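You operate a simulated robot arm through the tools that you are given. There is no shell and no other tool. Be economical: measure what you need, move in short steps, check, and stop when the job is done.

The job below is to be done with a simulated robot arm. You get a single attempt, and the scene is never put back.

Task
Change the grey sensor in the holder for the blue sensor.
Fine: blue star knob loose first, grey sensor in the grey cradle, star knob tight on the new sensor, its window the same way.

It is judged by the outcome, as a careful person would: the job done as asked, and still so three seconds after it is handed in. It fails if anything else is knocked over, pushed out of place, dropped, spilled or broken.

Robot
A 6-joint arm with a two-finger parallel gripper, fixed in place. Base frame: the origin is at the foot of the arm, x ahead of it, y to its left, z up; the work surface is at about z = 10. Lengths are in mm, angles in rad, forces in N, time in s.
With the tool pointing down near the work surface it reaches from about 140 to 580 mm from the base axis. Its first joint turns from -1.152 to 1.152 rad. Payload 2.1 kg.
Tool frame: the origin (TCP) lies between the finger pads and is the grasp point; the fingertips stand 30 mm ahead of it; z points along the fingers, y is the line along which they close. The gripper opens to 94 mm. The fingers are 28 mm wide and 10 mm thick; the gripper's body (50 by 96 mm) begins 55 mm behind the TCP.
Orientation is told as [roll, pitch, yaw] about the base's x, y, z axes, in that order, counted from this pose: with the fingers straight down and closing along the base's y, the tool's x points along the base's -x, its y along +y and its z along -z.

Tools
- The arm moves only by the tool arm_command. Its argument "targets" is a list of rows, each a list of 6 numbers: the shift along the tool's x, y, z in m, then the turn, a rotation vector about the tool's x, y, z in rad. In form: [[dx, dy, dz, wx, wy, wz], ...]. A call has 1 to 10 rows; each row shifts and turns the commanded pose from where the row before left it, along the tool's axes as they then stand. "claw" is the opening, from 0 (shut) to 1 (fully open), set as the call begins (left out, the last holds). A row lasts 0.2 s, in which the tool goes at most 50 mm and 0.15 rad; a call with a longer step from one row to the next is refused whole, and so is a gripper value outside its range. Where a pose cannot be reached the arm comes as near as it can. A force on the tool above 40 N (or 10 N above the force at the start of the call, whichever is more), or a blocked arm, ends the call early, and 0.2 s more pass. The fingers move at their own pace (about 72 mm/s each) and stop on an object; they squeeze with about 24 N. The grip force told is the motor's: it shows also when the fingers shut on nothing. Time passes only in rows, and 0.2 s behind the last, so rows that do not move let the fingers close. It gives the time, the measured TCP pose, the force on the tool (base axes), the opening and the grip force at its end, in the units of the frame above (readings bear some noise).
- Cameras (640 x 400 px; columns grow to the right, rows downward): "scene" is fixed at [60, -372.4, 493.7]; the picture's right is [0.76, -0.65, 0.00], its down [-0.32, -0.38, -0.87] and it looks along [0.56, 0.66, -0.50] (base axes); focal length 340 px, centre (320, 200). "wrist" rides on the gripper at [-37, 0, -58] in the tool frame; the picture's right is [0.00, -1.00, 0.00], its down [0.97, 0.00, -0.24] and it looks along [0.24, 0.00, 0.97] (tool axes); focal length 218 px, centre (320, 200). There is no depth. A picture from a camera that has moved, and an enlarged one, comes with that camera's place and axes in the base frame and with its lens.
- grab_frame(camera): a new picture of that camera. The clock stands still meanwhile.
- close_up(camera, box): a new picture of the part [left, top, right, bottom] of that camera's present view, enlarged. The clock stands still meanwhile.
- hand_in(): hands the job in; it is judged then, once.

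Go step by step. Nothing tells you positions but the pictures and the camera data: compare them with the known pose of the tool, close in by small moves and look again before you grip or let go. The budget is 120 turns and 68 pictures, counting those below and the enlarged ones. Unless the task says otherwise, let go and move clear before handing in, and close with one line.

The tools are called after "Call:" by a JSON object that holds its "fn" and its "kwargs". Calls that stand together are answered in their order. arm_command: Moves the arm, as the interface text tells. Its arguments: {"type":"object","properties":{"targets":{"type":"array","items":{"type":"array","items":{"type":"number"}}},"claw":{"type":"number"}},"required":["targets"]} The other tools are called the same way: grab_frame (camera) takes a picture; close_up (camera, box) takes an enlarged picture of a part of a camera's view; hand_in () hands the job in.

At the start:

```text
t: 0.0
ee_pos: [217.1, -146.9, 302.1]
ee_rot: [0.001, -0.001, 0.004]
contact_force: [-0.2, -0.6, 0.7]
opening: 94.0
grip_force: 0.0
```

scene: 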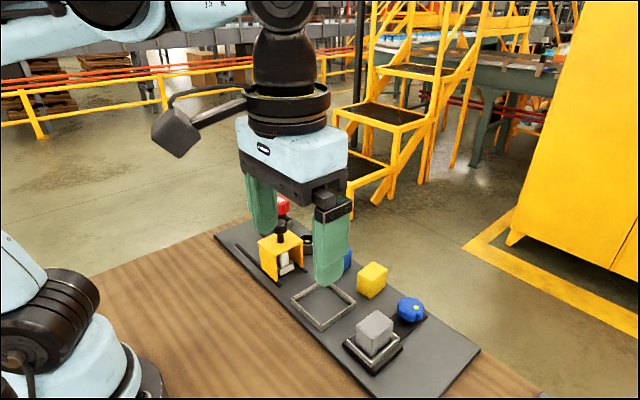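
wrist: 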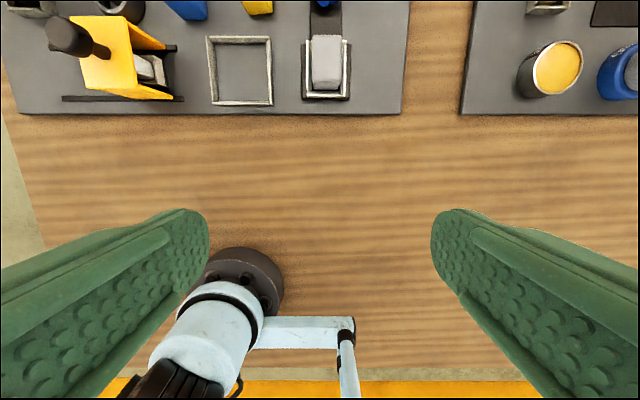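

I see a grey board with a grey block in a holder, a blue star knob behind it, an empty square cradle, and a yellow fixture. I will look closer before moving.

Call:
{"fn": "close_up", "kwargs": {"camera": "scene", "box": [200, 180, 500, 400]}}

Call:
{"fn": "close_up", "kwargs": {"camera": "wrist", "box": [0, 0, 640, 130]}}

```text
1.82 times, centred on (350, 290) of scene
camera zoom: at [60.0, -372.4, 493.7], right [0.76, -0.65, 0.0], down [-0.32, -0.38, -0.87], along [0.56, 0.66, -0.5], focal length 618 px, centre (266, 36)
```

zoom: 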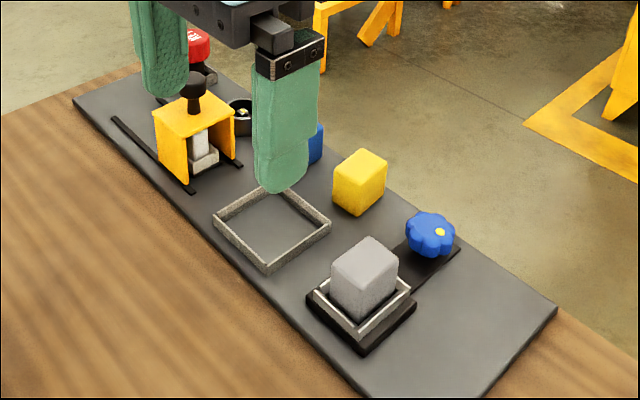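

```text
1.00 times, centred on (320, 65) of wrist
camera zoom: at [254.0, -147.1, 360.7], right [0.0, -1.0, 0.0], down [-0.97, 0.0, 0.24], along [-0.24, 0.0, -0.97], focal length 218 px, centre (320, 335)
```

zoom: 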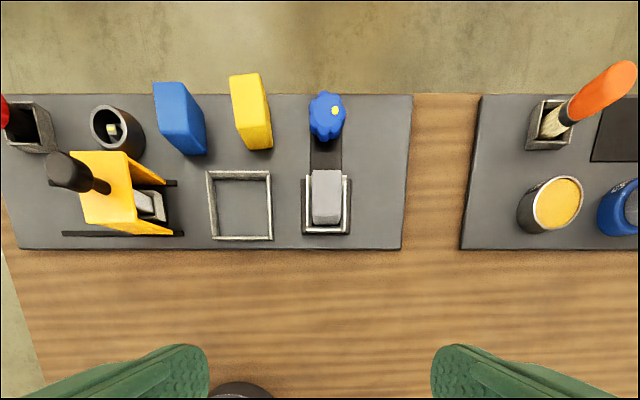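

The wrist view shows the holder with the grey sensor at about (355,-155), the star knob near (447,-156), the cradle left of the holder, and the blue and yellow blocks behind. I'll move above them for a closer look.

Call:
{"fn": "arm_command", "kwargs": {"targets": [[-0.045, 0.01, 0, 0, 0, 0], [-0.045, 0.01, 0, 0, 0, 0], [-0.045, 0.01, 0, 0, 0, 0], [-0.04, 0.0, 0, 0, 0, 0]]}}

Call:
{"fn": "grab_frame", "kwargs": {"camera": "wrist"}}

Call:
{"fn": "close_up", "kwargs": {"camera": "scene", "box": [290, 240, 450, 380]}}

```text
t: 1.0
ee_pos: [393.2, -116.1, 303.6]
ee_rot: [0.0, -0.002, 0.0]
contact_force: [-0.8, 0.3, 0.8]
opening: 93.9
grip_force: 0.0
```

```text
63 pictures are left
camera wrist: at [430.1, -117.1, 362.0], right [0.0, -1.0, 0.0], down [-0.97, 0.0, 0.24], along [-0.24, 0.0, -0.97], focal length 218 px, centre (320, 200)
```

wrist: 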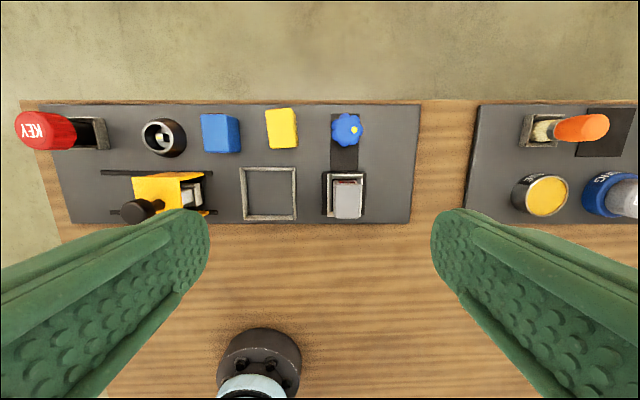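

```text
2.86 times, centred on (370, 310) of scene
camera zoom: at [59.9, -372.4, 493.7], right [0.76, -0.65, 0.0], down [-0.32, -0.38, -0.87], along [0.56, 0.66, -0.5], focal length 970 px, centre (177, -114)
```

zoom: 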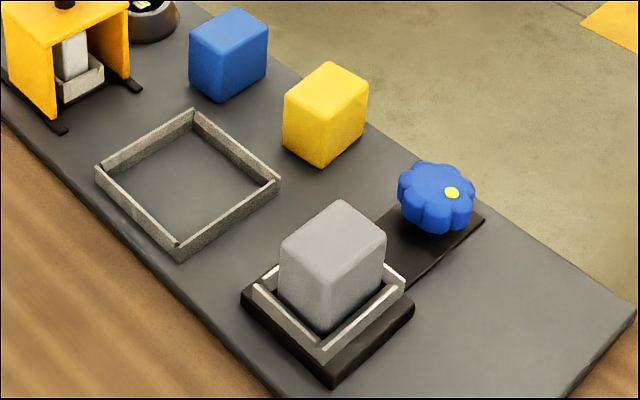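

Call:
{"fn": "close_up", "kwargs": {"camera": "wrist", "box": [190, 100, 390, 225]}}

Call:
{"fn": "close_up", "kwargs": {"camera": "wrist", "box": [310, 105, 390, 225]}}

```text
3.20 times, centred on (290, 162) of wrist
camera zoom: at [430.1, -117.1, 362.0], right [0.0, -1.0, 0.0], down [-0.97, 0.0, 0.24], along [-0.24, 0.0, -0.97], focal length 698 px, centre (416, 320)
```

zoom: 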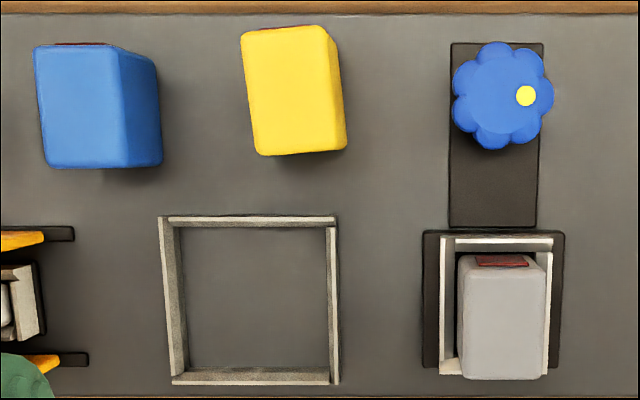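

```text
3.33 times, centred on (350, 165) of wrist
camera zoom: at [430.1, -117.1, 362.0], right [0.0, -1.0, 0.0], down [-0.97, 0.0, 0.24], along [-0.24, 0.0, -0.97], focal length 728 px, centre (220, 317)
```

zoom: 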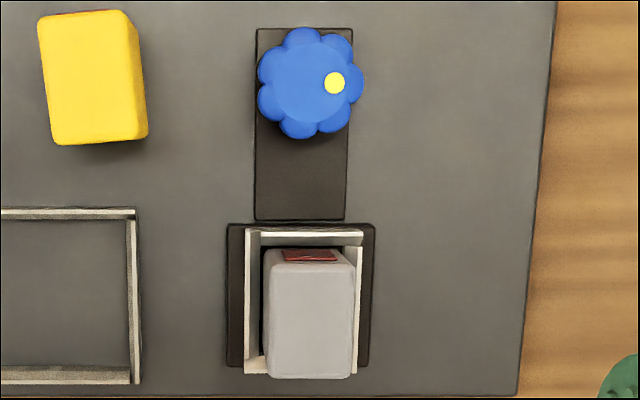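

Windows (dark red) seem to be on the +x faces; the knob centre is at about (451,-155), top z≈42. I'll lower over the knob and check.

Call:
{"fn": "arm_command", "kwargs": {"targets": [[-0.04, -0.02, 0.04, 0, 0, 0], [-0.018, -0.019, 0.04, 0, 0, 0], [0, 0, 0.04, 0, 0, 0], [0, 0, 0.03, 0, 0, 0]]}}

Call:
{"fn": "grab_frame", "kwargs": {"camera": "wrist"}}

Call:
{"fn": "close_up", "kwargs": {"camera": "scene", "box": [290, 220, 470, 380]}}

```text
refused: row 1 steps farther than a row can; nothing moved
```

```text
59 pictures are left
camera wrist: at [430.1, -117.1, 362.0], right [0.0, -1.0, 0.0], down [-0.97, 0.0, 0.24], along [-0.24, 0.0, -0.97], focal length 218 px, centre (320, 200)
```

wrist: 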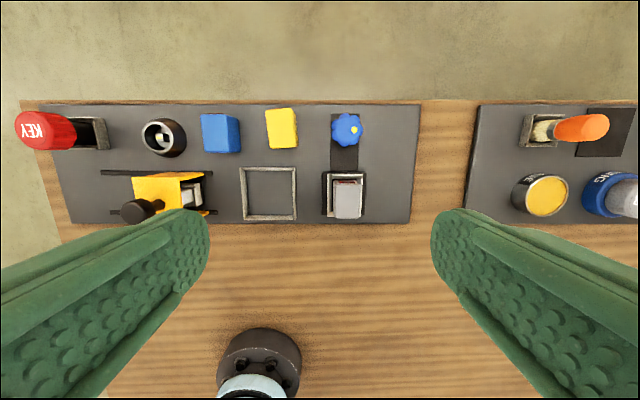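

```text
2.50 times, centred on (380, 300) of scene
camera zoom: at [59.9, -372.4, 493.7], right [0.76, -0.65, 0.0], down [-0.32, -0.38, -0.87], along [0.56, 0.66, -0.5], focal length 849 px, centre (170, -50)
```

zoom: 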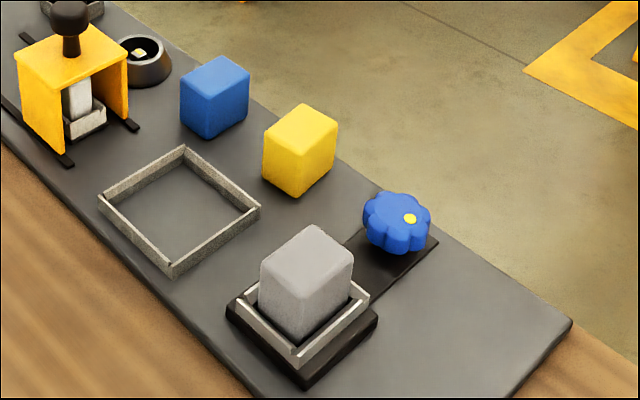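

Nothing moved since the step was too long; I repeat the move with shorter rows.

Call:
{"fn": "arm_command", "kwargs": {"targets": [[-0.029, -0.019, 0.02, 0, 0, 0], [-0.029, -0.02, 0.02, 0, 0, 0], [0, 0, 0.04, 0, 0, 0], [0, 0, 0.04, 0, 0, 0], [0, 0, 0, 0, 0, 0]]}}

Call:
{"fn": "grab_frame", "kwargs": {"camera": "wrist"}}

```text
t: 2.2
ee_pos: [452.6, -155.1, 182.0]
ee_rot: [-0.001, -0.002, 0.0]
contact_force: [-0.6, 0.5, -0.4]
opening: 94.0
grip_force: 0.1
```

```text
57 pictures are left
camera wrist: at [489.4, -155.2, 240.0], right [0.0, -1.0, 0.0], down [-0.97, 0.0, 0.24], along [-0.24, 0.0, -0.97], focal length 218 px, centre (320, 200)
```

wrist: 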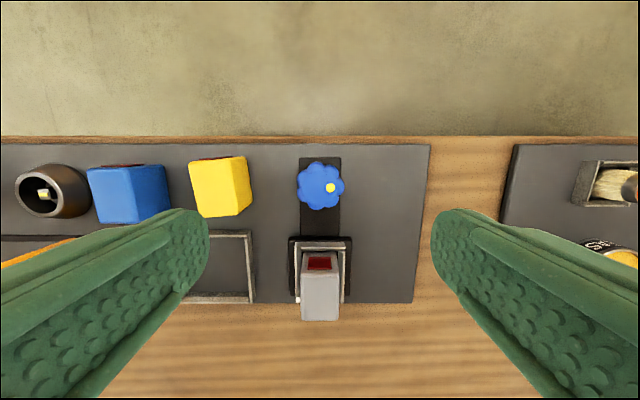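

Call:
{"fn": "close_up", "kwargs": {"camera": "wrist", "box": [80, 140, 360, 330]}}

Call:
{"fn": "close_up", "kwargs": {"camera": "wrist", "box": [270, 150, 380, 330]}}

```text
2.11 times, centred on (220, 235) of wrist
camera zoom: at [489.4, -155.2, 240.0], right [0.0, -1.0, 0.0], down [-0.97, 0.0, 0.24], along [-0.24, 0.0, -0.97], focal length 460 px, centre (530, 126)
```

zoom: 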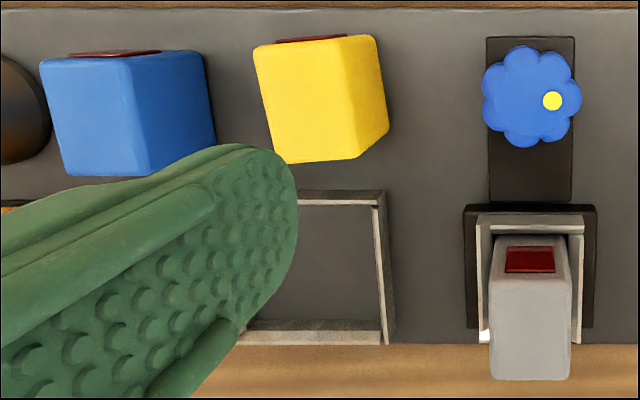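

```text
2.22 times, centred on (325, 240) of wrist
camera zoom: at [489.4, -155.2, 240.0], right [0.0, -1.0, 0.0], down [-0.97, 0.0, 0.24], along [-0.24, 0.0, -0.97], focal length 485 px, centre (309, 111)
```

zoom: 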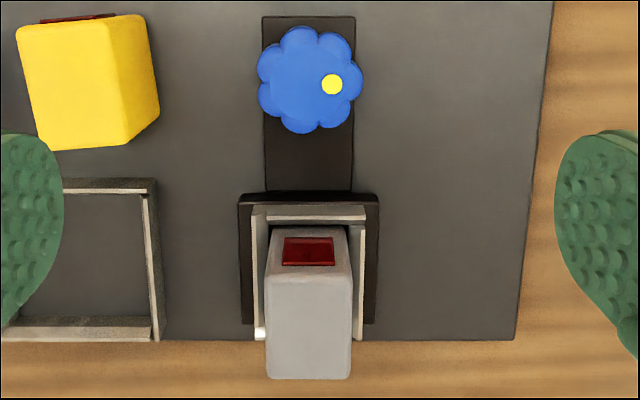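

The grey sensor's red window faces +x, and blue and yellow also have theirs at +x. The seven-lobed knob is centred at about (453,-155.5); I'll narrow the fingers and descend around it.

Call:
{"fn": "arm_command", "kwargs": {"targets": [[0, 0, 0.03, 0, 0, 0], [0, 0, 0.03, 0, 0, 0], [0, 0, 0.025, 0, 0, 0], [0, 0, 0.02, 0, 0, 0], [0, 0, 0.0, 0, 0, 0]], "claw": 0.68}}

Call:
{"fn": "close_up", "kwargs": {"camera": "wrist", "box": [160, 60, 480, 260]}}

Call:
{"fn": "close_up", "kwargs": {"camera": "scene", "box": [340, 240, 480, 340]}}

```text
t: 3.4
ee_pos: [451.0, -155.0, 76.2]
ee_rot: [0.0, -0.002, 0.002]
contact_force: [0.3, -0.8, 0.9]
opening: 63.9
grip_force: 0.0
```

```text
2.00 times, centred on (320, 160) of wrist
camera zoom: at [488.6, -155.7, 135.6], right [0.0, -1.0, 0.0], down [-0.97, 0.0, 0.24], along [-0.24, 0.0, -0.97], focal length 436 px, centre (320, 280)
```

zoom: 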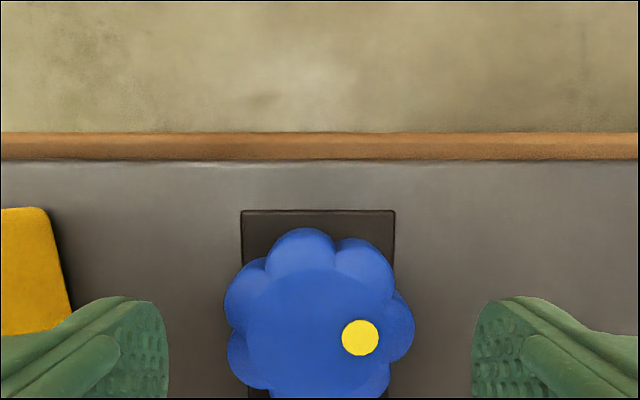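

```text
4.00 times, centred on (410, 290) of scene
camera zoom: at [60.0, -372.4, 493.7], right [0.76, -0.65, 0.0], down [-0.32, -0.38, -0.87], along [0.56, 0.66, -0.5], focal length 1359 px, centre (-40, -160)
```

zoom: 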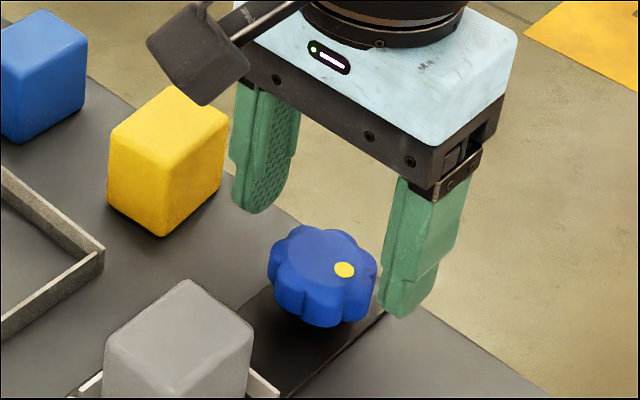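

Fingers straddle the knob. I'll go down 18 mm with a small forward correction, then close.

Call:
{"fn": "arm_command", "kwargs": {"targets": [[-0.003, 0, 0.018, 0, 0, 0], [0, 0, 0, 0, 0, 0]]}}

Call:
{"fn": "arm_command", "kwargs": {"targets": [[0, 0, 0, 0, 0, 0], [0, 0, 0, 0, 0, 0], [0, 0, 0, 0, 0, 0]], "claw": 0.3}}

Call:
{"fn": "close_up", "kwargs": {"camera": "wrist", "box": [160, 120, 480, 320]}}

```text
t: 4.0
ee_pos: [453.5, -153.3, 60.4]
ee_rot: [0.0, -0.003, 0.002]
contact_force: [-1.1, -0.8, 0.2]
opening: 63.9
grip_force: 0.1
```

```text
t: 4.8
ee_pos: [454.0, -154.7, 59.3]
ee_rot: [-0.002, -0.002, -0.001]
contact_force: [2.6, -6.4, -2.0]
opening: 41.7
grip_force: 44.7
```

```text
2.00 times, centred on (320, 220) of wrist
camera zoom: at [490.8, -154.9, 117.6], right [0.0, -1.0, 0.0], down [-0.97, 0.0, 0.24], along [-0.24, 0.0, -0.97], focal length 436 px, centre (320, 160)
```

zoom: 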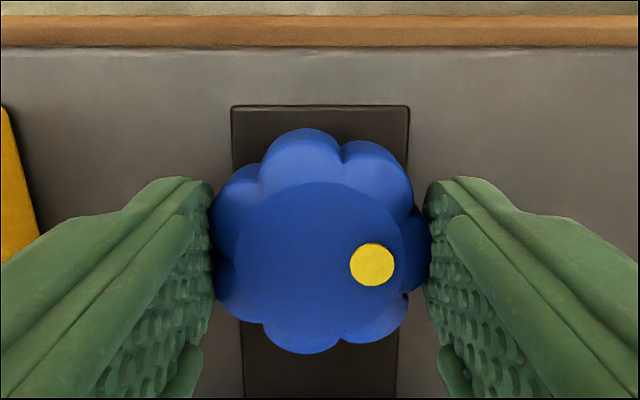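

The knob is gripped (41.7 mm). I'll turn it counter-clockwise from above a little and look at the force.

Call:
{"fn": "arm_command", "kwargs": {"targets": [[0, 0, 0, 0, 0, -0.1], [0, 0, 0, 0, 0, -0.1], [0, 0, 0, 0, 0, -0.1], [0, 0, 0, 0, 0, 0]]}}

Call:
{"fn": "close_up", "kwargs": {"camera": "wrist", "box": [160, 120, 480, 320]}}

```text
t: 5.8
ee_pos: [454.0, -154.7, 59.3]
ee_rot: [-0.001, -0.003, 0.304]
contact_force: [5.2, -3.9, 7.1]
opening: 42.0
grip_force: 44.8
```

```text
2.00 times, centred on (320, 220) of wrist
camera zoom: at [489.0, -143.6, 117.9], right [0.3, -0.95, 0.0], down [-0.93, -0.29, 0.24], along [-0.23, -0.07, -0.97], focal length 436 px, centre (320, 160)
```

zoom: 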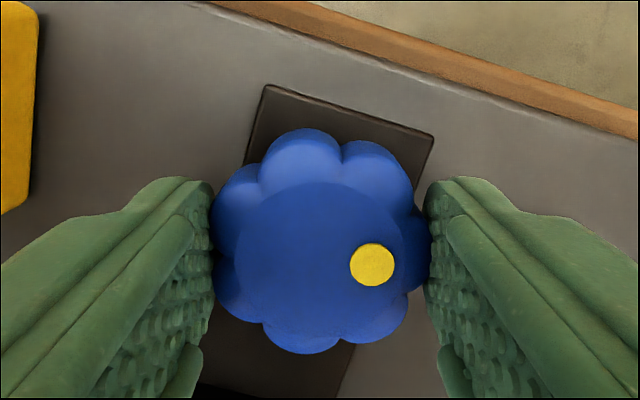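

The knob turns with the gripper. I continue counter-clockwise.

Call:
{"fn": "arm_command", "kwargs": {"targets": [[0, 0, 0, 0, 0, -0.12], [0, 0, 0, 0, 0, -0.12], [0, 0, 0, 0, 0, -0.12], [0, 0, 0, 0, 0, -0.12], [0, 0, 0, 0, 0, -0.12], [0, 0, 0, 0, 0, -0.12], [0, 0, 0, 0, 0, 0]]}}

Call:
{"fn": "close_up", "kwargs": {"camera": "wrist", "box": [160, 120, 480, 320]}}

Call:
{"fn": "close_up", "kwargs": {"camera": "scene", "box": [310, 260, 470, 380]}}

```text
t: 7.4
ee_pos: [452.9, -153.6, 61.4]
ee_rot: [0.001, -0.001, 1.025]
contact_force: [-1.7, 14.4, 32.3]
opening: 41.5
grip_force: 44.4
```

```text
2.00 times, centred on (320, 220) of wrist
camera zoom: at [472.4, -122.5, 119.2], right [0.85, -0.52, 0.0], down [-0.5, -0.83, 0.24], along [-0.12, -0.2, -0.97], focal length 436 px, centre (320, 160)
```

zoom: 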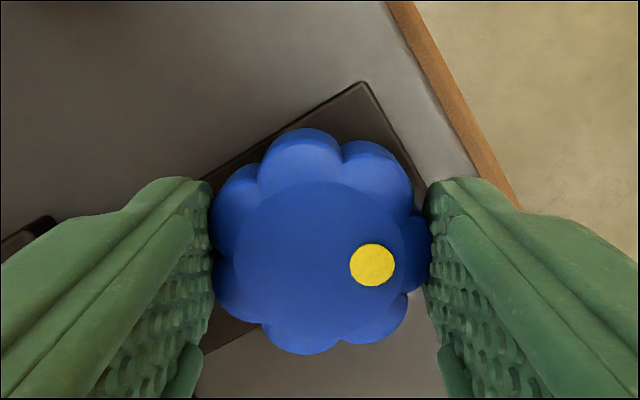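

```text
3.33 times, centred on (390, 320) of scene
camera zoom: at [59.8, -372.4, 493.8], right [0.76, -0.65, 0.0], down [-0.32, -0.38, -0.87], along [0.56, 0.66, -0.5], focal length 1132 px, centre (87, -200)
```

zoom: 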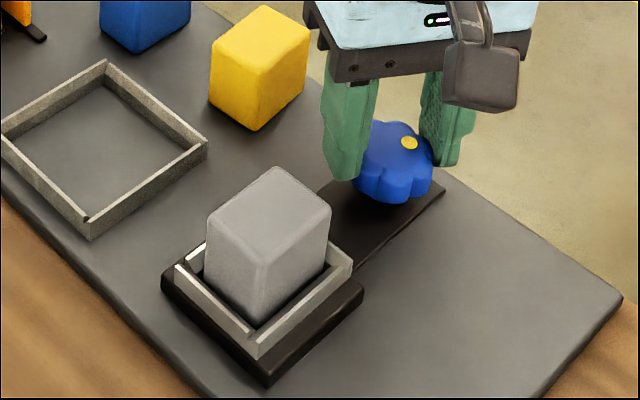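

The knob rises as it unscrews (the tool is being pushed up with about 30 N), so I follow it upward.

Call:
{"fn": "arm_command", "kwargs": {"targets": [[0, 0, -0.0025, 0, 0, 0], [0, 0, 0, 0, 0, 0]]}}

```text
t: 8.0
ee_pos: [452.7, -153.9, 61.4]
ee_rot: [0.003, -0.004, 1.023]
contact_force: [-6.2, 22.0, -8.5]
opening: 41.9
grip_force: 45.2
```

Relaxed. I shift slightly to reduce side force and continue unscrewing while rising.

Call:
{"fn": "arm_command", "kwargs": {"targets": [[-0.0009, 0.0009, 0, 0, 0, 0], [0, 0, -0.00025, 0, 0, -0.12], [0, 0, -0.00025, 0, 0, -0.12], [0, 0, -0.00025, 0, 0, -0.12], [0, 0, -0.00025, 0, 0, -0.12], [0, 0, 0, 0, 0, 0]]}}

Call:
{"fn": "close_up", "kwargs": {"camera": "scene", "box": [310, 260, 470, 380]}}

```text
t: 9.4
ee_pos: [451.8, -154.6, 63.5]
ee_rot: [0.002, -0.002, 1.503]
contact_force: [-13.8, 13.2, -13.4]
opening: 41.9
grip_force: 45.0
```

```text
3.33 times, centred on (390, 320) of scene
camera zoom: at [60.0, -372.5, 493.7], right [0.76, -0.65, 0.0], down [-0.32, -0.38, -0.87], along [0.56, 0.66, -0.5], focal length 1132 px, centre (87, -200)
```

zoom: 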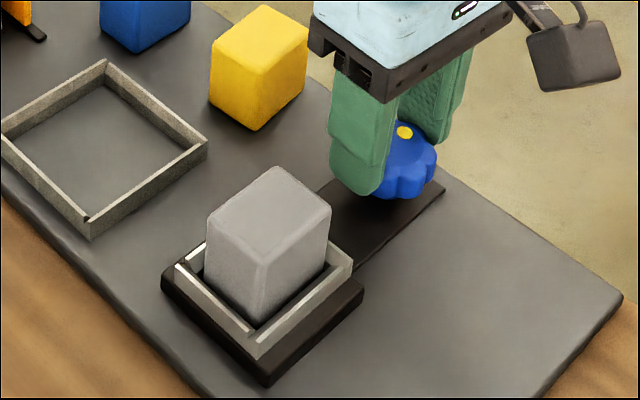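

Turned 1.5 rad so far without a stop. I continue carefully.

Call:
{"fn": "arm_command", "kwargs": {"targets": [[0, 0, 0.0003, 0, 0, -0.12], [0, 0, -0.00025, 0, 0, -0.12], [0, 0, -0.00025, 0, 0, -0.12], [0, 0, -0.00025, 0, 0, -0.12], [0, 0, -0.00025, 0, 0, -0.12], [0, 0, -0.00025, 0, 0, -0.12], [0, 0, 0, 0, 0, 0]]}}

Call:
{"fn": "close_up", "kwargs": {"camera": "wrist", "box": [160, 120, 480, 320]}}

```text
t: 11.0
ee_pos: [449.7, -154.4, 63.8]
ee_rot: [0.001, -0.004, 2.225]
contact_force: [-18.7, 7.8, 13.4]
opening: 41.5
grip_force: 45.2
```

```text
2.00 times, centred on (320, 220) of wrist
camera zoom: at [429.8, -124.9, 122.4], right [0.79, 0.61, 0.0], down [0.59, -0.77, 0.24], along [0.14, -0.19, -0.97], focal length 436 px, centre (320, 160)
```

zoom: 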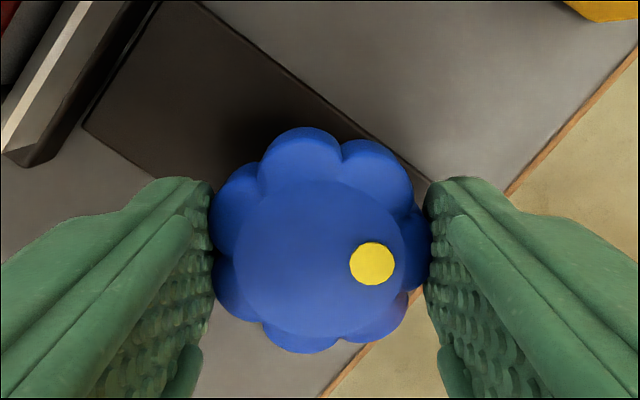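

Call:
{"fn": "arm_command", "kwargs": {"targets": [[-0.001, 0.0005, -0.0008, 0, 0, 0], [0, 0, -0.00025, 0, 0, -0.12], [0, 0, -0.00025, 0, 0, -0.12], [0, 0, -0.00025, 0, 0, -0.12], [0, 0, -0.00025, 0, 0, -0.12], [0, 0, -0.00025, 0, 0, -0.12], [0, 0, 0, 0, 0, 0]]}}

Call:
{"fn": "grab_frame", "kwargs": {"camera": "scene"}}

```text
t: 12.3
ee_pos: [451.6, -154.3, 65.4]
ee_rot: [0.022, 0.003, 2.686]
contact_force: [-1.9, -0.8, 0.2]
opening: 41.9
grip_force: 44.6
out of reach, approached as far as the arm can: row 5, 6
stopped in row 6: the force on the tool passed its limit (the readings are from after the stop); the commanded pose is now the measured one
```

```text
46 pictures are left
```

scene: 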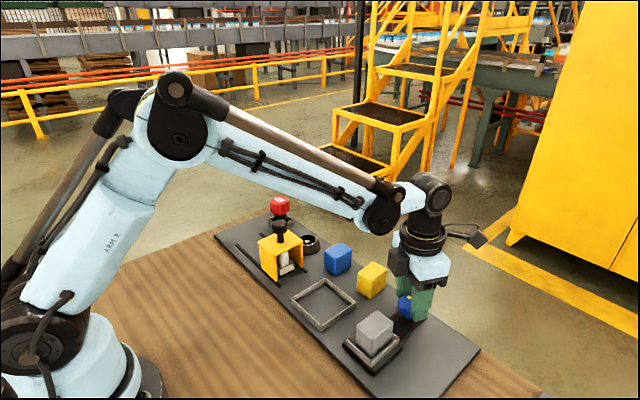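

The wrist is at its limit with the knob turned about 2.7 rad and risen ~6 mm. I release, rise, and inspect the knob and sensor.

Call:
{"fn": "arm_command", "kwargs": {"targets": [[0, 0, 0, 0, 0, 0], [0, 0, 0, 0, 0, 0.0], [0, 0, -0.03, 0, 0, 0], [0, 0, -0.04, 0, 0, 0.1], [0, 0, -0.03, 0, 0, 0.15], [0, 0, 0, 0, 0, 0.15], [0, 0, 0, 0, 0, 0.15], [0, 0, 0, 0, 0, 0.15], [0, 0, 0, 0, 0, 0.15], [0, 0, 0, 0, 0, 0.15]], "claw": 0.66}}

Call:
{"fn": "close_up", "kwargs": {"camera": "scene", "box": [310, 260, 470, 380]}}

```text
t: 14.5
ee_pos: [452.5, -151.3, 166.1]
ee_rot: [0.009, 0.022, 1.685]
contact_force: [0.2, 0.4, 0.0]
opening: 62.0
grip_force: 0.1
```

```text
3.33 times, centred on (390, 320) of scene
camera zoom: at [60.0, -372.4, 493.7], right [0.76, -0.65, 0.0], down [-0.32, -0.38, -0.87], along [0.56, 0.66, -0.5], focal length 1132 px, centre (87, -200)
```

zoom: 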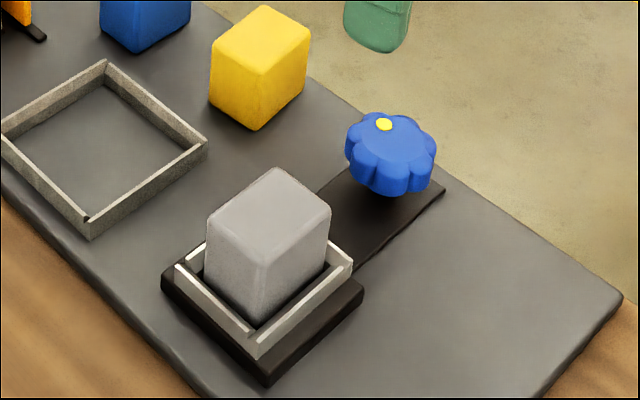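

The knob is up and loose-looking, still on its stem, and the sensor is undisturbed at about (354,-155), top z≈66. I'll rotate the tool back to yaw 0.

Call:
{"fn": "arm_command", "kwargs": {"targets": [[0, 0, 0, 0, 0, 0.15], [0, 0, 0, 0, 0, 0.15], [0, 0, 0, 0, 0, 0.15], [0, 0, 0, 0, 0, 0.15], [0, 0, 0, 0, 0, 0.15], [0, 0, 0, 0, 0, 0.15], [0, 0, 0, 0, 0, 0.15], [0, 0, 0, 0, 0, 0.15], [0, 0, 0, 0, 0, 0.15], [0, 0, 0, 0, 0, 0.15]]}}

Call:
{"fn": "arm_command", "kwargs": {"targets": [[0, 0, 0, 0, 0, 0.14], [0, 0, 0, 0, 0, 0.04], [0, 0, 0, 0, 0, 0]]}}

```text
t: 16.7
ee_pos: [451.0, -151.1, 163.6]
ee_rot: [-0.021, 0.01, 0.188]
contact_force: [0.2, 0.4, -1.0]
opening: 61.8
grip_force: 0.1
```

```text
t: 17.5
ee_pos: [452.4, -152.9, 164.6]
ee_rot: [-0.023, 0.006, 0.009]
contact_force: [0.1, -0.3, -0.1]
opening: 62.0
grip_force: 0.0
```

Call:
{"fn": "arm_command", "kwargs": {"targets": [[0, 0, 0, -0.023, -0.006, 0.009], [0.04, 0, 0, 0, 0, 0], [0.04, 0, 0, 0, 0, 0], [0.018, -0.002, 0.03, 0, 0, 0], [0, 0, 0, 0, 0, 0]], "claw": 0.75}}

Call:
{"fn": "grab_frame", "kwargs": {"camera": "wrist"}}

Call:
{"fn": "close_up", "kwargs": {"camera": "scene", "box": [290, 230, 450, 370]}}

```text
t: 18.7
ee_pos: [353.5, -152.5, 135.3]
ee_rot: [-0.001, 0.002, 0.0]
contact_force: [0.1, -0.1, 1.0]
opening: 70.0
grip_force: 0.2
```

```text
44 pictures are left
camera wrist: at [390.7, -152.4, 192.4], right [0.0, -1.0, 0.0], down [-0.97, 0.0, 0.24], along [-0.24, 0.0, -0.97], focal length 218 px, centre (320, 200)
```

wrist: 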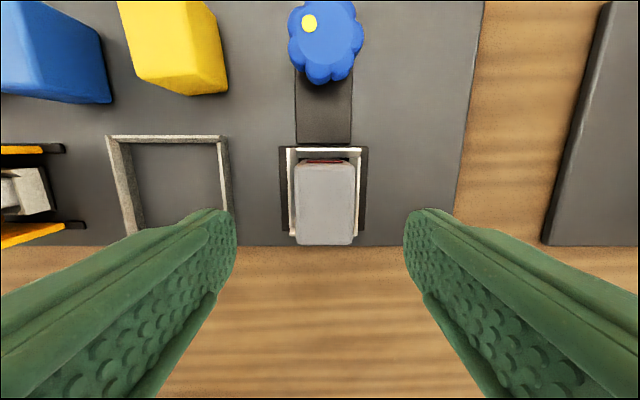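

```text
2.86 times, centred on (370, 300) of scene
camera zoom: at [59.9, -372.4, 493.7], right [0.76, -0.65, 0.0], down [-0.32, -0.38, -0.87], along [0.56, 0.66, -0.5], focal length 970 px, centre (177, -86)
```

zoom: 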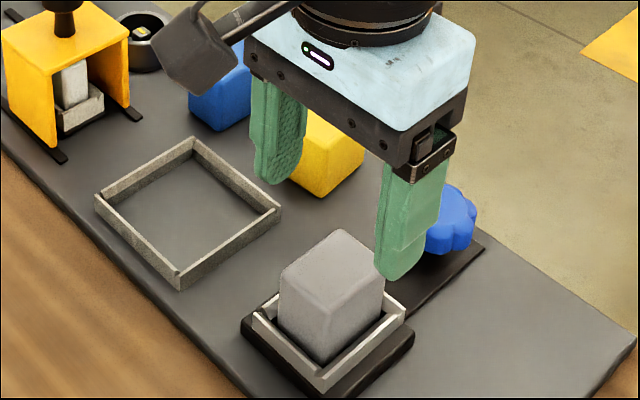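

The sensor is centred at about (355.5,-155.4), 36 mm wide along y; holder walls reach about z=40. I descend with the tips stopping at z≈46, above the walls.

Call:
{"fn": "arm_command", "kwargs": {"targets": [[-0.0015, -0.003, 0.02, 0, 0, 0], [0, 0, 0.02, 0, 0, 0], [0, 0, 0.019, 0, 0, 0], [0, 0, 0, 0, 0, 0]]}}

Call:
{"fn": "grab_frame", "kwargs": {"camera": "wrist"}}

Call:
{"fn": "close_up", "kwargs": {"camera": "scene", "box": [310, 260, 450, 380]}}

```text
t: 19.7
ee_pos: [355.1, -156.4, 75.9]
ee_rot: [0.0, 0.002, 0.0]
contact_force: [0.5, -0.3, -0.5]
opening: 70.2
grip_force: 0.0
```

```text
42 pictures are left
camera wrist: at [393.3, -157.1, 134.0], right [0.0, -1.0, 0.0], down [-0.97, 0.0, 0.24], along [-0.24, 0.0, -0.97], focal length 218 px, centre (320, 200)
```

wrist: 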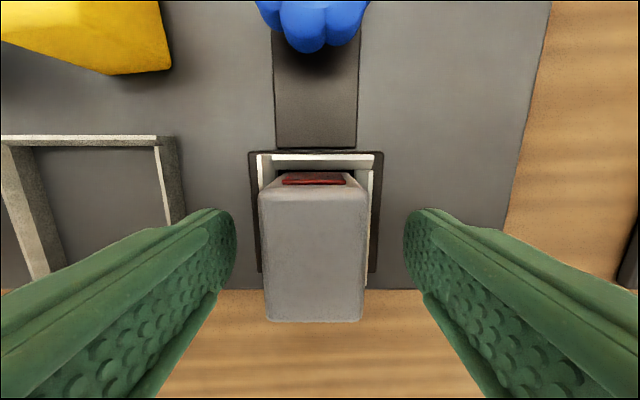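

```text
3.33 times, centred on (380, 320) of scene
camera zoom: at [60.0, -372.4, 493.7], right [0.76, -0.65, 0.0], down [-0.32, -0.38, -0.87], along [0.56, 0.66, -0.5], focal length 1132 px, centre (120, -200)
```

zoom: 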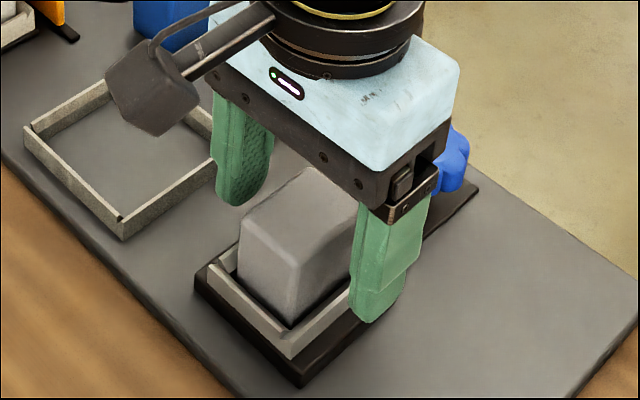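

Well aligned; I shift 1.3 mm toward +y and close.

Call:
{"fn": "arm_command", "kwargs": {"targets": [[0, 0.0013, 0, 0, 0, 0], [0, 0, 0, 0, 0, 0], [0, 0, 0, 0, 0, 0], [0, 0, 0, 0, 0, 0]], "claw": 0.25}}

Call:
{"fn": "arm_command", "kwargs": {"targets": [[0, 0, -0.0008, 0, 0, 0], [0, 0, 0, 0, 0, 0]]}}

```text
t: 20.7
ee_pos: [355.6, -155.1, 77.2]
ee_rot: [0.0, 0.002, 0.001]
contact_force: [0.8, -0.4, 0.5]
opening: 35.1
grip_force: 23.9
```

```text
t: 21.3
ee_pos: [355.0, -155.9, 76.6]
ee_rot: [0.001, 0.001, 0.0]
contact_force: [-0.7, 0.5, -0.5]
opening: 35.1
grip_force: 24.1
```

Grip at 35 mm and no resistance at 0.8 mm; I go on gently.

Call:
{"fn": "arm_command", "kwargs": {"targets": [[0, 0, -0.001, 0, 0, 0], [0, 0, -0.001, 0, 0, 0], [0, 0, 0, 0, 0, 0]]}}

```text
t: 22.1
ee_pos: [355.3, -155.6, 78.2]
ee_rot: [0.0, 0.002, 0.0]
contact_force: [0.0, 0.7, -0.2]
opening: 35.1
grip_force: 24.3
```

Call:
{"fn": "arm_command", "kwargs": {"targets": [[0, 0, -0.01, 0, 0, 0], [0, 0, -0.02, 0, 0, 0], [0, 0, -0.02, 0, 0, 0], [0, 0, 0, 0, 0, 0]]}}

Call:
{"fn": "close_up", "kwargs": {"camera": "scene", "box": [290, 220, 450, 380]}}

Call:
{"fn": "grab_frame", "kwargs": {"camera": "wrist"}}

```text
t: 23.1
ee_pos: [353.6, -156.4, 129.0]
ee_rot: [0.0, 0.004, 0.001]
contact_force: [-0.5, 0.2, -0.9]
opening: 35.3
grip_force: 24.0
```

```text
2.50 times, centred on (370, 300) of scene
camera zoom: at [60.0, -372.4, 493.7], right [0.76, -0.65, 0.0], down [-0.32, -0.38, -0.87], along [0.56, 0.66, -0.5], focal length 849 px, centre (195, -50)
```

zoom: 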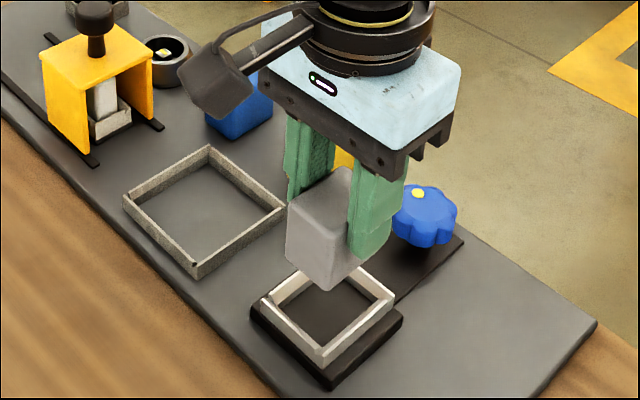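

```text
39 pictures are left
camera wrist: at [391.5, -155.5, 187.6], right [0.0, -1.0, 0.0], down [-0.97, 0.0, 0.24], along [-0.24, 0.0, -0.97], focal length 218 px, centre (320, 200)
```

wrist: 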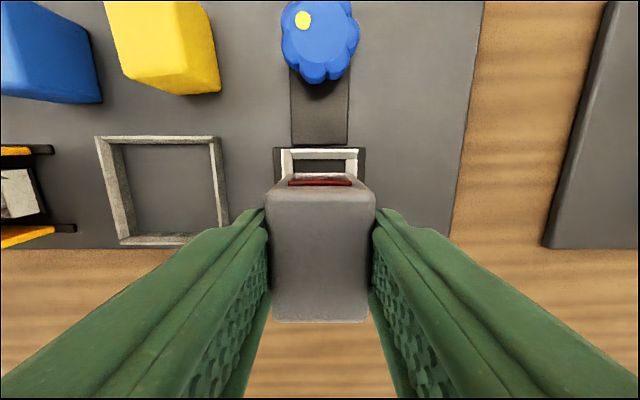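

The sensor came out freely with no resistance. Next I carry it over the cradle, centre about (352,-41).

Call:
{"fn": "arm_command", "kwargs": {"targets": [[0, 0.04, 0, 0, 0, 0], [0, 0.04, 0, 0, 0, 0], [0, 0.035, 0, 0, 0, 0], [0, 0, 0, 0, 0, 0]]}}

Call:
{"fn": "grab_frame", "kwargs": {"camera": "wrist"}}

Call:
{"fn": "close_up", "kwargs": {"camera": "scene", "box": [250, 220, 410, 360]}}

```text
t: 24.1
ee_pos: [356.1, -41.2, 129.9]
ee_rot: [0.0, 0.003, -0.001]
contact_force: [-0.2, -1.1, -0.2]
opening: 35.1
grip_force: 23.9
```

```text
38 pictures are left
camera wrist: at [393.1, -41.0, 186.7], right [0.0, -1.0, 0.0], down [-0.97, 0.0, 0.24], along [-0.24, 0.0, -0.97], focal length 218 px, centre (320, 200)
```

wrist: 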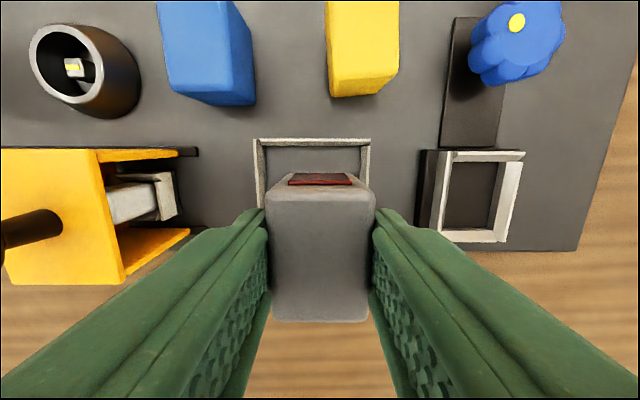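

```text
2.86 times, centred on (330, 290) of scene
camera zoom: at [60.0, -372.4, 493.7], right [0.76, -0.65, 0.0], down [-0.32, -0.38, -0.87], along [0.56, 0.66, -0.5], focal length 970 px, centre (291, -57)
```

zoom: 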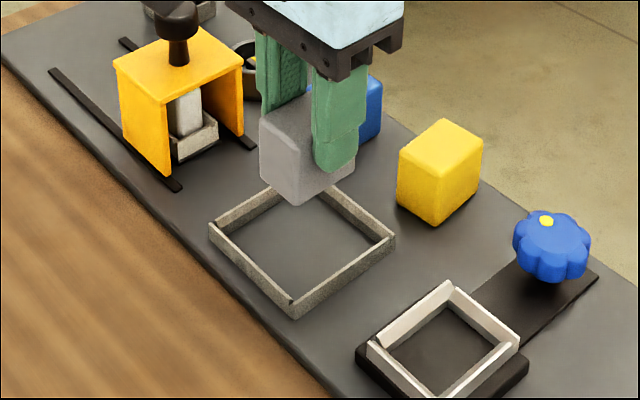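

Cradle y centre is nearer -37. I shift 4 mm and lower, then feel for the floor.

Call:
{"fn": "arm_command", "kwargs": {"targets": [[0.001, 0.004, 0.02, 0, 0, 0], [0, 0, 0.02, 0, 0, 0], [0, 0, 0.01, 0, 0, 0], [0, 0, 0, 0, 0, 0]]}}

Call:
{"fn": "grab_frame", "kwargs": {"camera": "wrist"}}

Call:
{"fn": "close_up", "kwargs": {"camera": "scene", "box": [270, 250, 390, 350]}}

```text
t: 25.1
ee_pos: [353.9, -38.1, 80.0]
ee_rot: [-0.001, 0.002, 0.001]
contact_force: [-0.4, 0.2, -0.5]
opening: 35.1
grip_force: 24.4
```

```text
36 pictures are left
camera wrist: at [391.7, -36.2, 137.6], right [0.0, -1.0, 0.0], down [-0.97, 0.0, 0.24], along [-0.24, 0.0, -0.97], focal length 218 px, centre (320, 200)
```

wrist: 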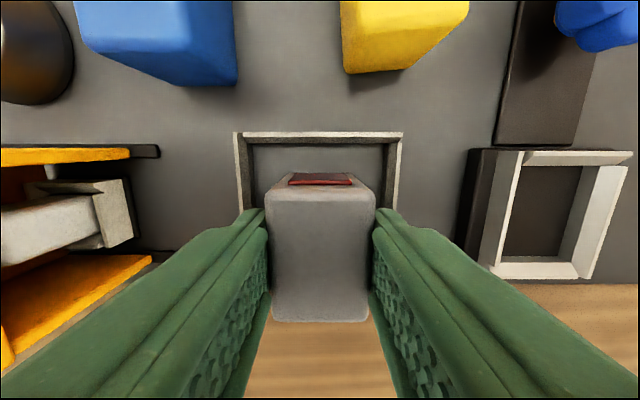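

```text
4.00 times, centred on (330, 300) of scene
camera zoom: at [60.0, -372.4, 493.7], right [0.76, -0.65, 0.0], down [-0.32, -0.38, -0.87], along [0.56, 0.66, -0.5], focal length 1359 px, centre (280, -200)
```

zoom: 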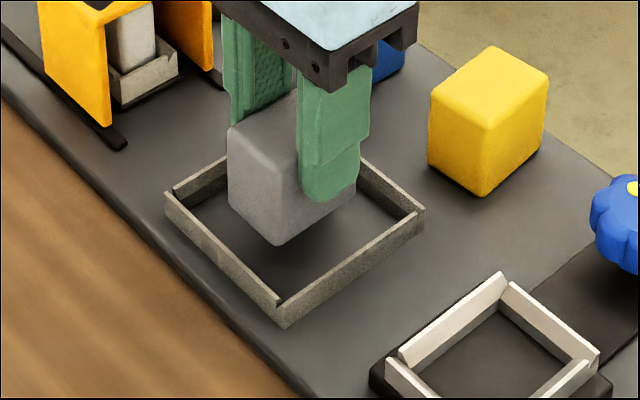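

Centred in the cradle. I lower in small steps.

Call:
{"fn": "arm_command", "kwargs": {"targets": [[0, 0, 0.003, 0, 0, 0], [0, 0, 0.003, 0, 0, 0], [0, 0, 0, 0, 0, 0]]}}

Call:
{"fn": "arm_command", "kwargs": {"targets": [[0, 0, 0.0015, 0, 0, 0], [0, 0, 0.001, 0, 0, 0], [0, 0, 0, 0, 0, 0]]}}

Call:
{"fn": "close_up", "kwargs": {"camera": "scene", "box": [270, 250, 390, 350]}}

```text
t: 25.9
ee_pos: [354.8, -34.8, 74.9]
ee_rot: [-0.001, 0.0, 0.0]
contact_force: [-0.1, -0.4, -1.2]
opening: 35.3
grip_force: 23.4
```

```text
t: 26.7
ee_pos: [354.7, -36.2, 71.0]
ee_rot: [0.002, 0.002, 0.001]
contact_force: [-0.1, 0.7, -0.7]
opening: 35.3
grip_force: 23.7
```

```text
4.00 times, centred on (330, 300) of scene
camera zoom: at [60.0, -372.4, 493.7], right [0.76, -0.65, 0.0], down [-0.32, -0.38, -0.87], along [0.56, 0.66, -0.5], focal length 1359 px, centre (280, -200)
```

zoom: 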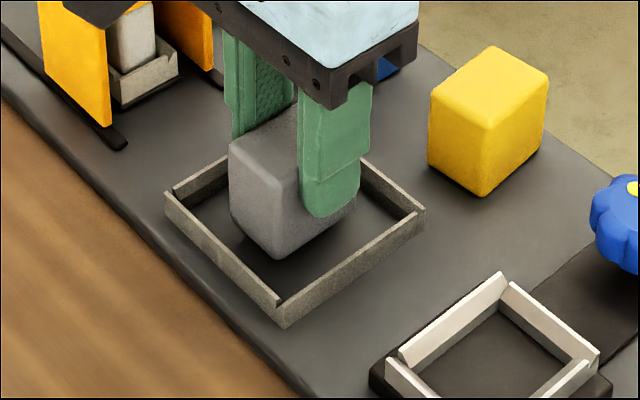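

Call:
{"fn": "arm_command", "kwargs": {"targets": [[0, 0, 0.001, 0, 0, 0], [0, 0, 0.001, 0, 0, 0], [0, 0, 0, 0, 0, 0]]}}

Call:
{"fn": "arm_command", "kwargs": {"targets": [[0, 0, 0.001, 0, 0, 0], [0, 0, 0.0005, 0, 0, 0], [0, 0, 0, 0, 0, 0]]}}

Call:
{"fn": "arm_command", "kwargs": {"targets": [[0, 0, 0.001, 0, 0, 0], [0, 0, 0.0005, 0, 0, 0], [0, 0, 0, 0, 0, 0]]}}

```text
t: 27.5
ee_pos: [354.3, -35.4, 69.2]
ee_rot: [0.0, 0.001, 0.0]
contact_force: [-0.4, -1.1, -0.4]
opening: 34.9
grip_force: 23.8
```

```text
t: 28.3
ee_pos: [355.2, -36.1, 67.3]
ee_rot: [0.0, 0.002, 0.001]
contact_force: [0.2, 0.3, 0.5]
opening: 35.1
grip_force: 24.4
```

```text
t: 29.1
ee_pos: [355.8, -36.3, 66.2]
ee_rot: [0.0, 0.003, 0.0]
contact_force: [-0.3, -0.3, -0.5]
opening: 35.4
grip_force: 24.2
```

Call:
{"fn": "arm_command", "kwargs": {"targets": [[0, 0, 0.001, 0, 0, 0], [0, 0, 0.0005, 0, 0, 0], [0, 0, 0, 0, 0, 0]]}}

Call:
{"fn": "close_up", "kwargs": {"camera": "scene", "box": [270, 250, 390, 350]}}

```text
t: 29.9
ee_pos: [353.8, -36.2, 64.0]
ee_rot: [0.001, 0.002, 0.0]
contact_force: [-0.5, -0.5, 14.2]
opening: 35.2
grip_force: 23.5
```

```text
4.00 times, centred on (330, 300) of scene
camera zoom: at [59.9, -372.4, 493.7], right [0.76, -0.65, 0.0], down [-0.32, -0.38, -0.87], along [0.56, 0.66, -0.5], focal length 1359 px, centre (280, -200)
```

zoom: 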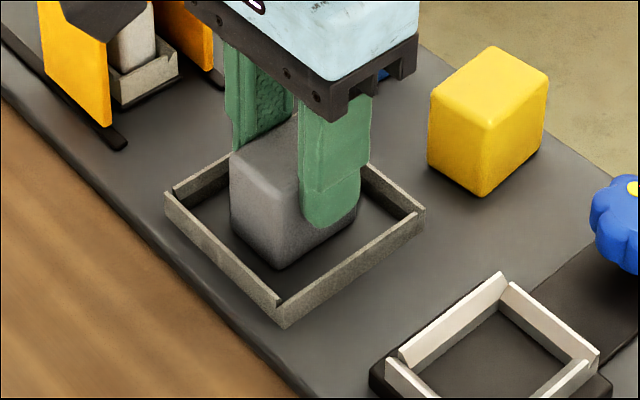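

It is seated (14 N). I ease off, open moderately and rise.

Call:
{"fn": "arm_command", "kwargs": {"targets": [[0, 0, -0.0007, 0, 0, 0], [0, 0, 0, 0, 0, 0]]}}

Call:
{"fn": "arm_command", "kwargs": {"targets": [[0, 0, 0, 0, 0, 0], [0, 0, 0, 0, 0, 0], [0, 0, -0.03, 0, 0, 0], [0, 0, -0.04, 0, 0, 0], [0, 0, -0.03, 0, 0, 0], [0, 0, 0, 0, 0, 0]], "claw": 0.54}}

Call:
{"fn": "grab_frame", "kwargs": {"camera": "wrist"}}

Call:
{"fn": "close_up", "kwargs": {"camera": "wrist", "box": [150, 0, 350, 160]}}

```text
t: 30.5
ee_pos: [354.9, -37.0, 64.6]
ee_rot: [0.001, 0.001, -0.001]
contact_force: [0.6, -0.4, -0.7]
opening: 34.8
grip_force: 23.8
```

```text
t: 31.9
ee_pos: [353.5, -35.6, 166.5]
ee_rot: [-0.001, 0.001, 0.0]
contact_force: [-0.9, 0.3, 0.8]
opening: 50.7
grip_force: 0.1
```

```text
32 pictures are left
camera wrist: at [391.9, -35.4, 222.9], right [0.0, -1.0, 0.0], down [-0.97, 0.0, 0.24], along [-0.24, 0.0, -0.97], focal length 218 px, centre (320, 200)
```

wrist: 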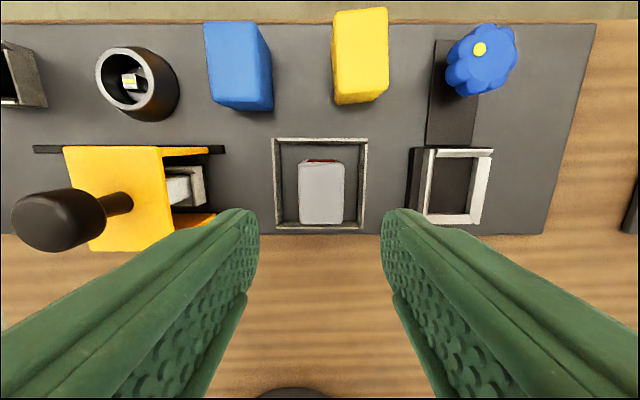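

```text
2.50 times, centred on (250, 80) of wrist
camera zoom: at [391.9, -35.4, 222.9], right [0.0, -1.0, 0.0], down [-0.97, 0.0, 0.24], along [-0.24, 0.0, -0.97], focal length 546 px, centre (495, 500)
```

zoom: 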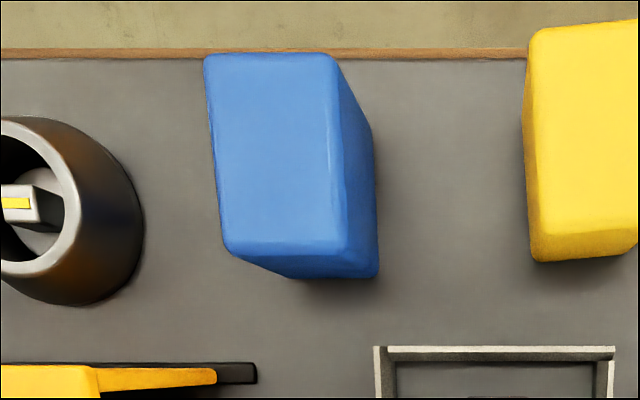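

Grey sits in the cradle. Blue's centre computes to about (448,24.6), aligned with the axes, 34 mm wide in y. I move above it, keeping the modest opening because of the neighbouring pot.

Call:
{"fn": "arm_command", "kwargs": {"targets": [[-0.035, 0.02, 0, 0, 0, 0], [-0.035, 0.02, 0, 0, 0, 0], [-0.024, 0.02, 0.02, 0, 0, 0], [0, 0, 0.035, 0, 0, 0], [0, 0, 0, 0, 0, 0]]}}

Call:
{"fn": "grab_frame", "kwargs": {"camera": "wrist"}}

Call:
{"fn": "close_up", "kwargs": {"camera": "scene", "box": [260, 200, 400, 310]}}

```text
t: 33.1
ee_pos: [450.2, 23.7, 109.5]
ee_rot: [0.0, 0.003, 0.001]
contact_force: [0.2, -0.5, 0.2]
opening: 50.7
grip_force: 0.1
```

```text
30 pictures are left
camera wrist: at [487.2, 24.5, 167.5], right [0.0, -1.0, 0.0], down [-0.97, 0.0, 0.24], along [-0.24, 0.0, -0.97], focal length 218 px, centre (320, 200)
```

wrist: 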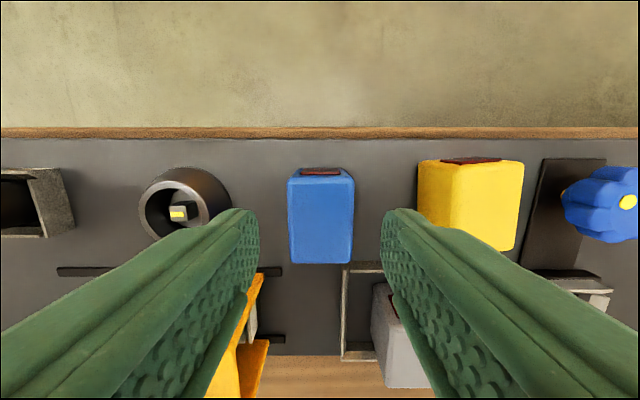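

```text
3.64 times, centred on (330, 255) of scene
camera zoom: at [60.0, -372.4, 493.7], right [0.76, -0.65, 0.0], down [-0.32, -0.38, -0.87], along [0.56, 0.66, -0.5], focal length 1235 px, centre (284, 0)
```

zoom: 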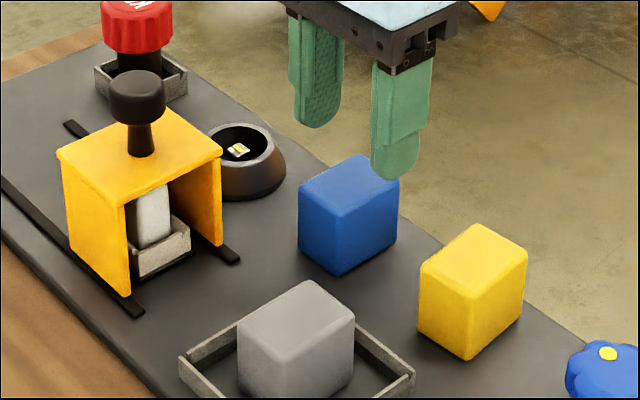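

Blue is centred (y≈24, x≈445.5) and the pot is clear. I descend to the grip height used for grey's set-down and close.

Call:
{"fn": "arm_command", "kwargs": {"targets": [[0.003, 0, 0.015, 0, 0, 0], [0, 0, 0.015, 0, 0, 0], [0, 0, 0.0145, 0, 0, 0], [0, 0, 0, 0, 0, 0]]}}

Call:
{"fn": "arm_command", "kwargs": {"targets": [[0, 0, 0, 0, 0, 0], [0, 0, 0, 0, 0, 0], [0, 0, 0, 0, 0, 0]], "claw": 0.25}}

Call:
{"fn": "grab_frame", "kwargs": {"camera": "wrist"}}

```text
t: 34.1
ee_pos: [444.9, 23.1, 66.3]
ee_rot: [0.001, 0.003, -0.002]
contact_force: [0.4, -0.2, -0.4]
opening: 50.9
grip_force: 0.0
```

```text
t: 34.9
ee_pos: [444.5, 23.2, 65.8]
ee_rot: [-0.001, 0.002, 0.001]
contact_force: [-0.2, -0.3, 0.2]
opening: 35.0
grip_force: 24.1
```

```text
28 pictures are left
camera wrist: at [483.0, 22.9, 123.8], right [0.0, -1.0, 0.0], down [-0.97, 0.0, 0.24], along [-0.24, 0.0, -0.97], focal length 218 px, centre (320, 200)
```

wrist: 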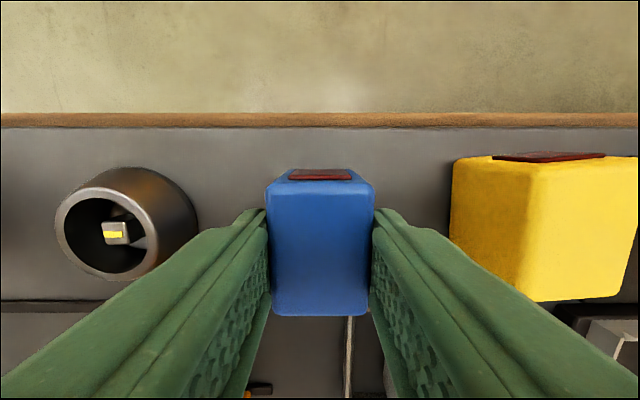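

Blue is gripped (35 mm), sitting about 1.5–2 mm further forward in the fingers than grey did. I lift and carry it to above the holder.

Call:
{"fn": "arm_command", "kwargs": {"targets": [[0, 0, -0.02, 0, 0, 0], [0, 0, -0.04, 0, 0, 0], [0.03, -0.035, 0, 0, 0, 0], [0.03, -0.037, 0, 0, 0, 0], [0.031, -0.037, 0, 0, 0, 0], [0, -0.035, 0, 0, 0, 0], [0, -0.035, 0, 0, 0, 0], [0, 0, 0, 0, 0, 0]]}}

Call:
{"fn": "grab_frame", "kwargs": {"camera": "wrist"}}

Call:
{"fn": "close_up", "kwargs": {"camera": "scene", "box": [290, 220, 450, 380]}}

```text
t: 36.7
ee_pos: [357.5, -155.8, 124.3]
ee_rot: [0.0, 0.003, -0.001]
contact_force: [0.0, 0.1, -2.1]
opening: 35.4
grip_force: 23.9
```

```text
27 pictures are left
camera wrist: at [395.2, -156.3, 182.2], right [0.0, -1.0, 0.0], down [-0.97, 0.0, 0.24], along [-0.24, 0.0, -0.97], focal length 218 px, centre (320, 200)
```

wrist: 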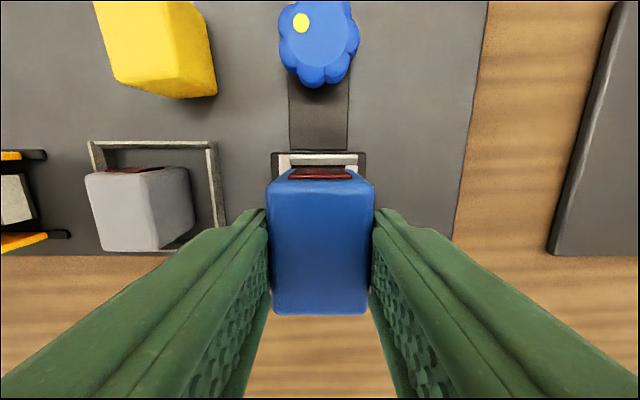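

```text
2.50 times, centred on (370, 300) of scene
camera zoom: at [59.9, -372.5, 493.7], right [0.76, -0.65, 0.0], down [-0.32, -0.38, -0.87], along [0.56, 0.66, -0.5], focal length 849 px, centre (195, -50)
```

zoom: 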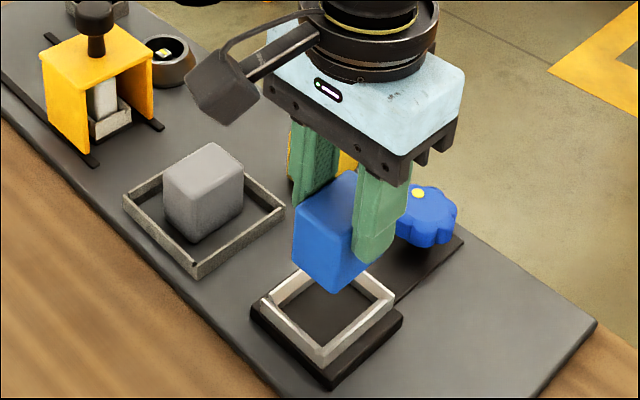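

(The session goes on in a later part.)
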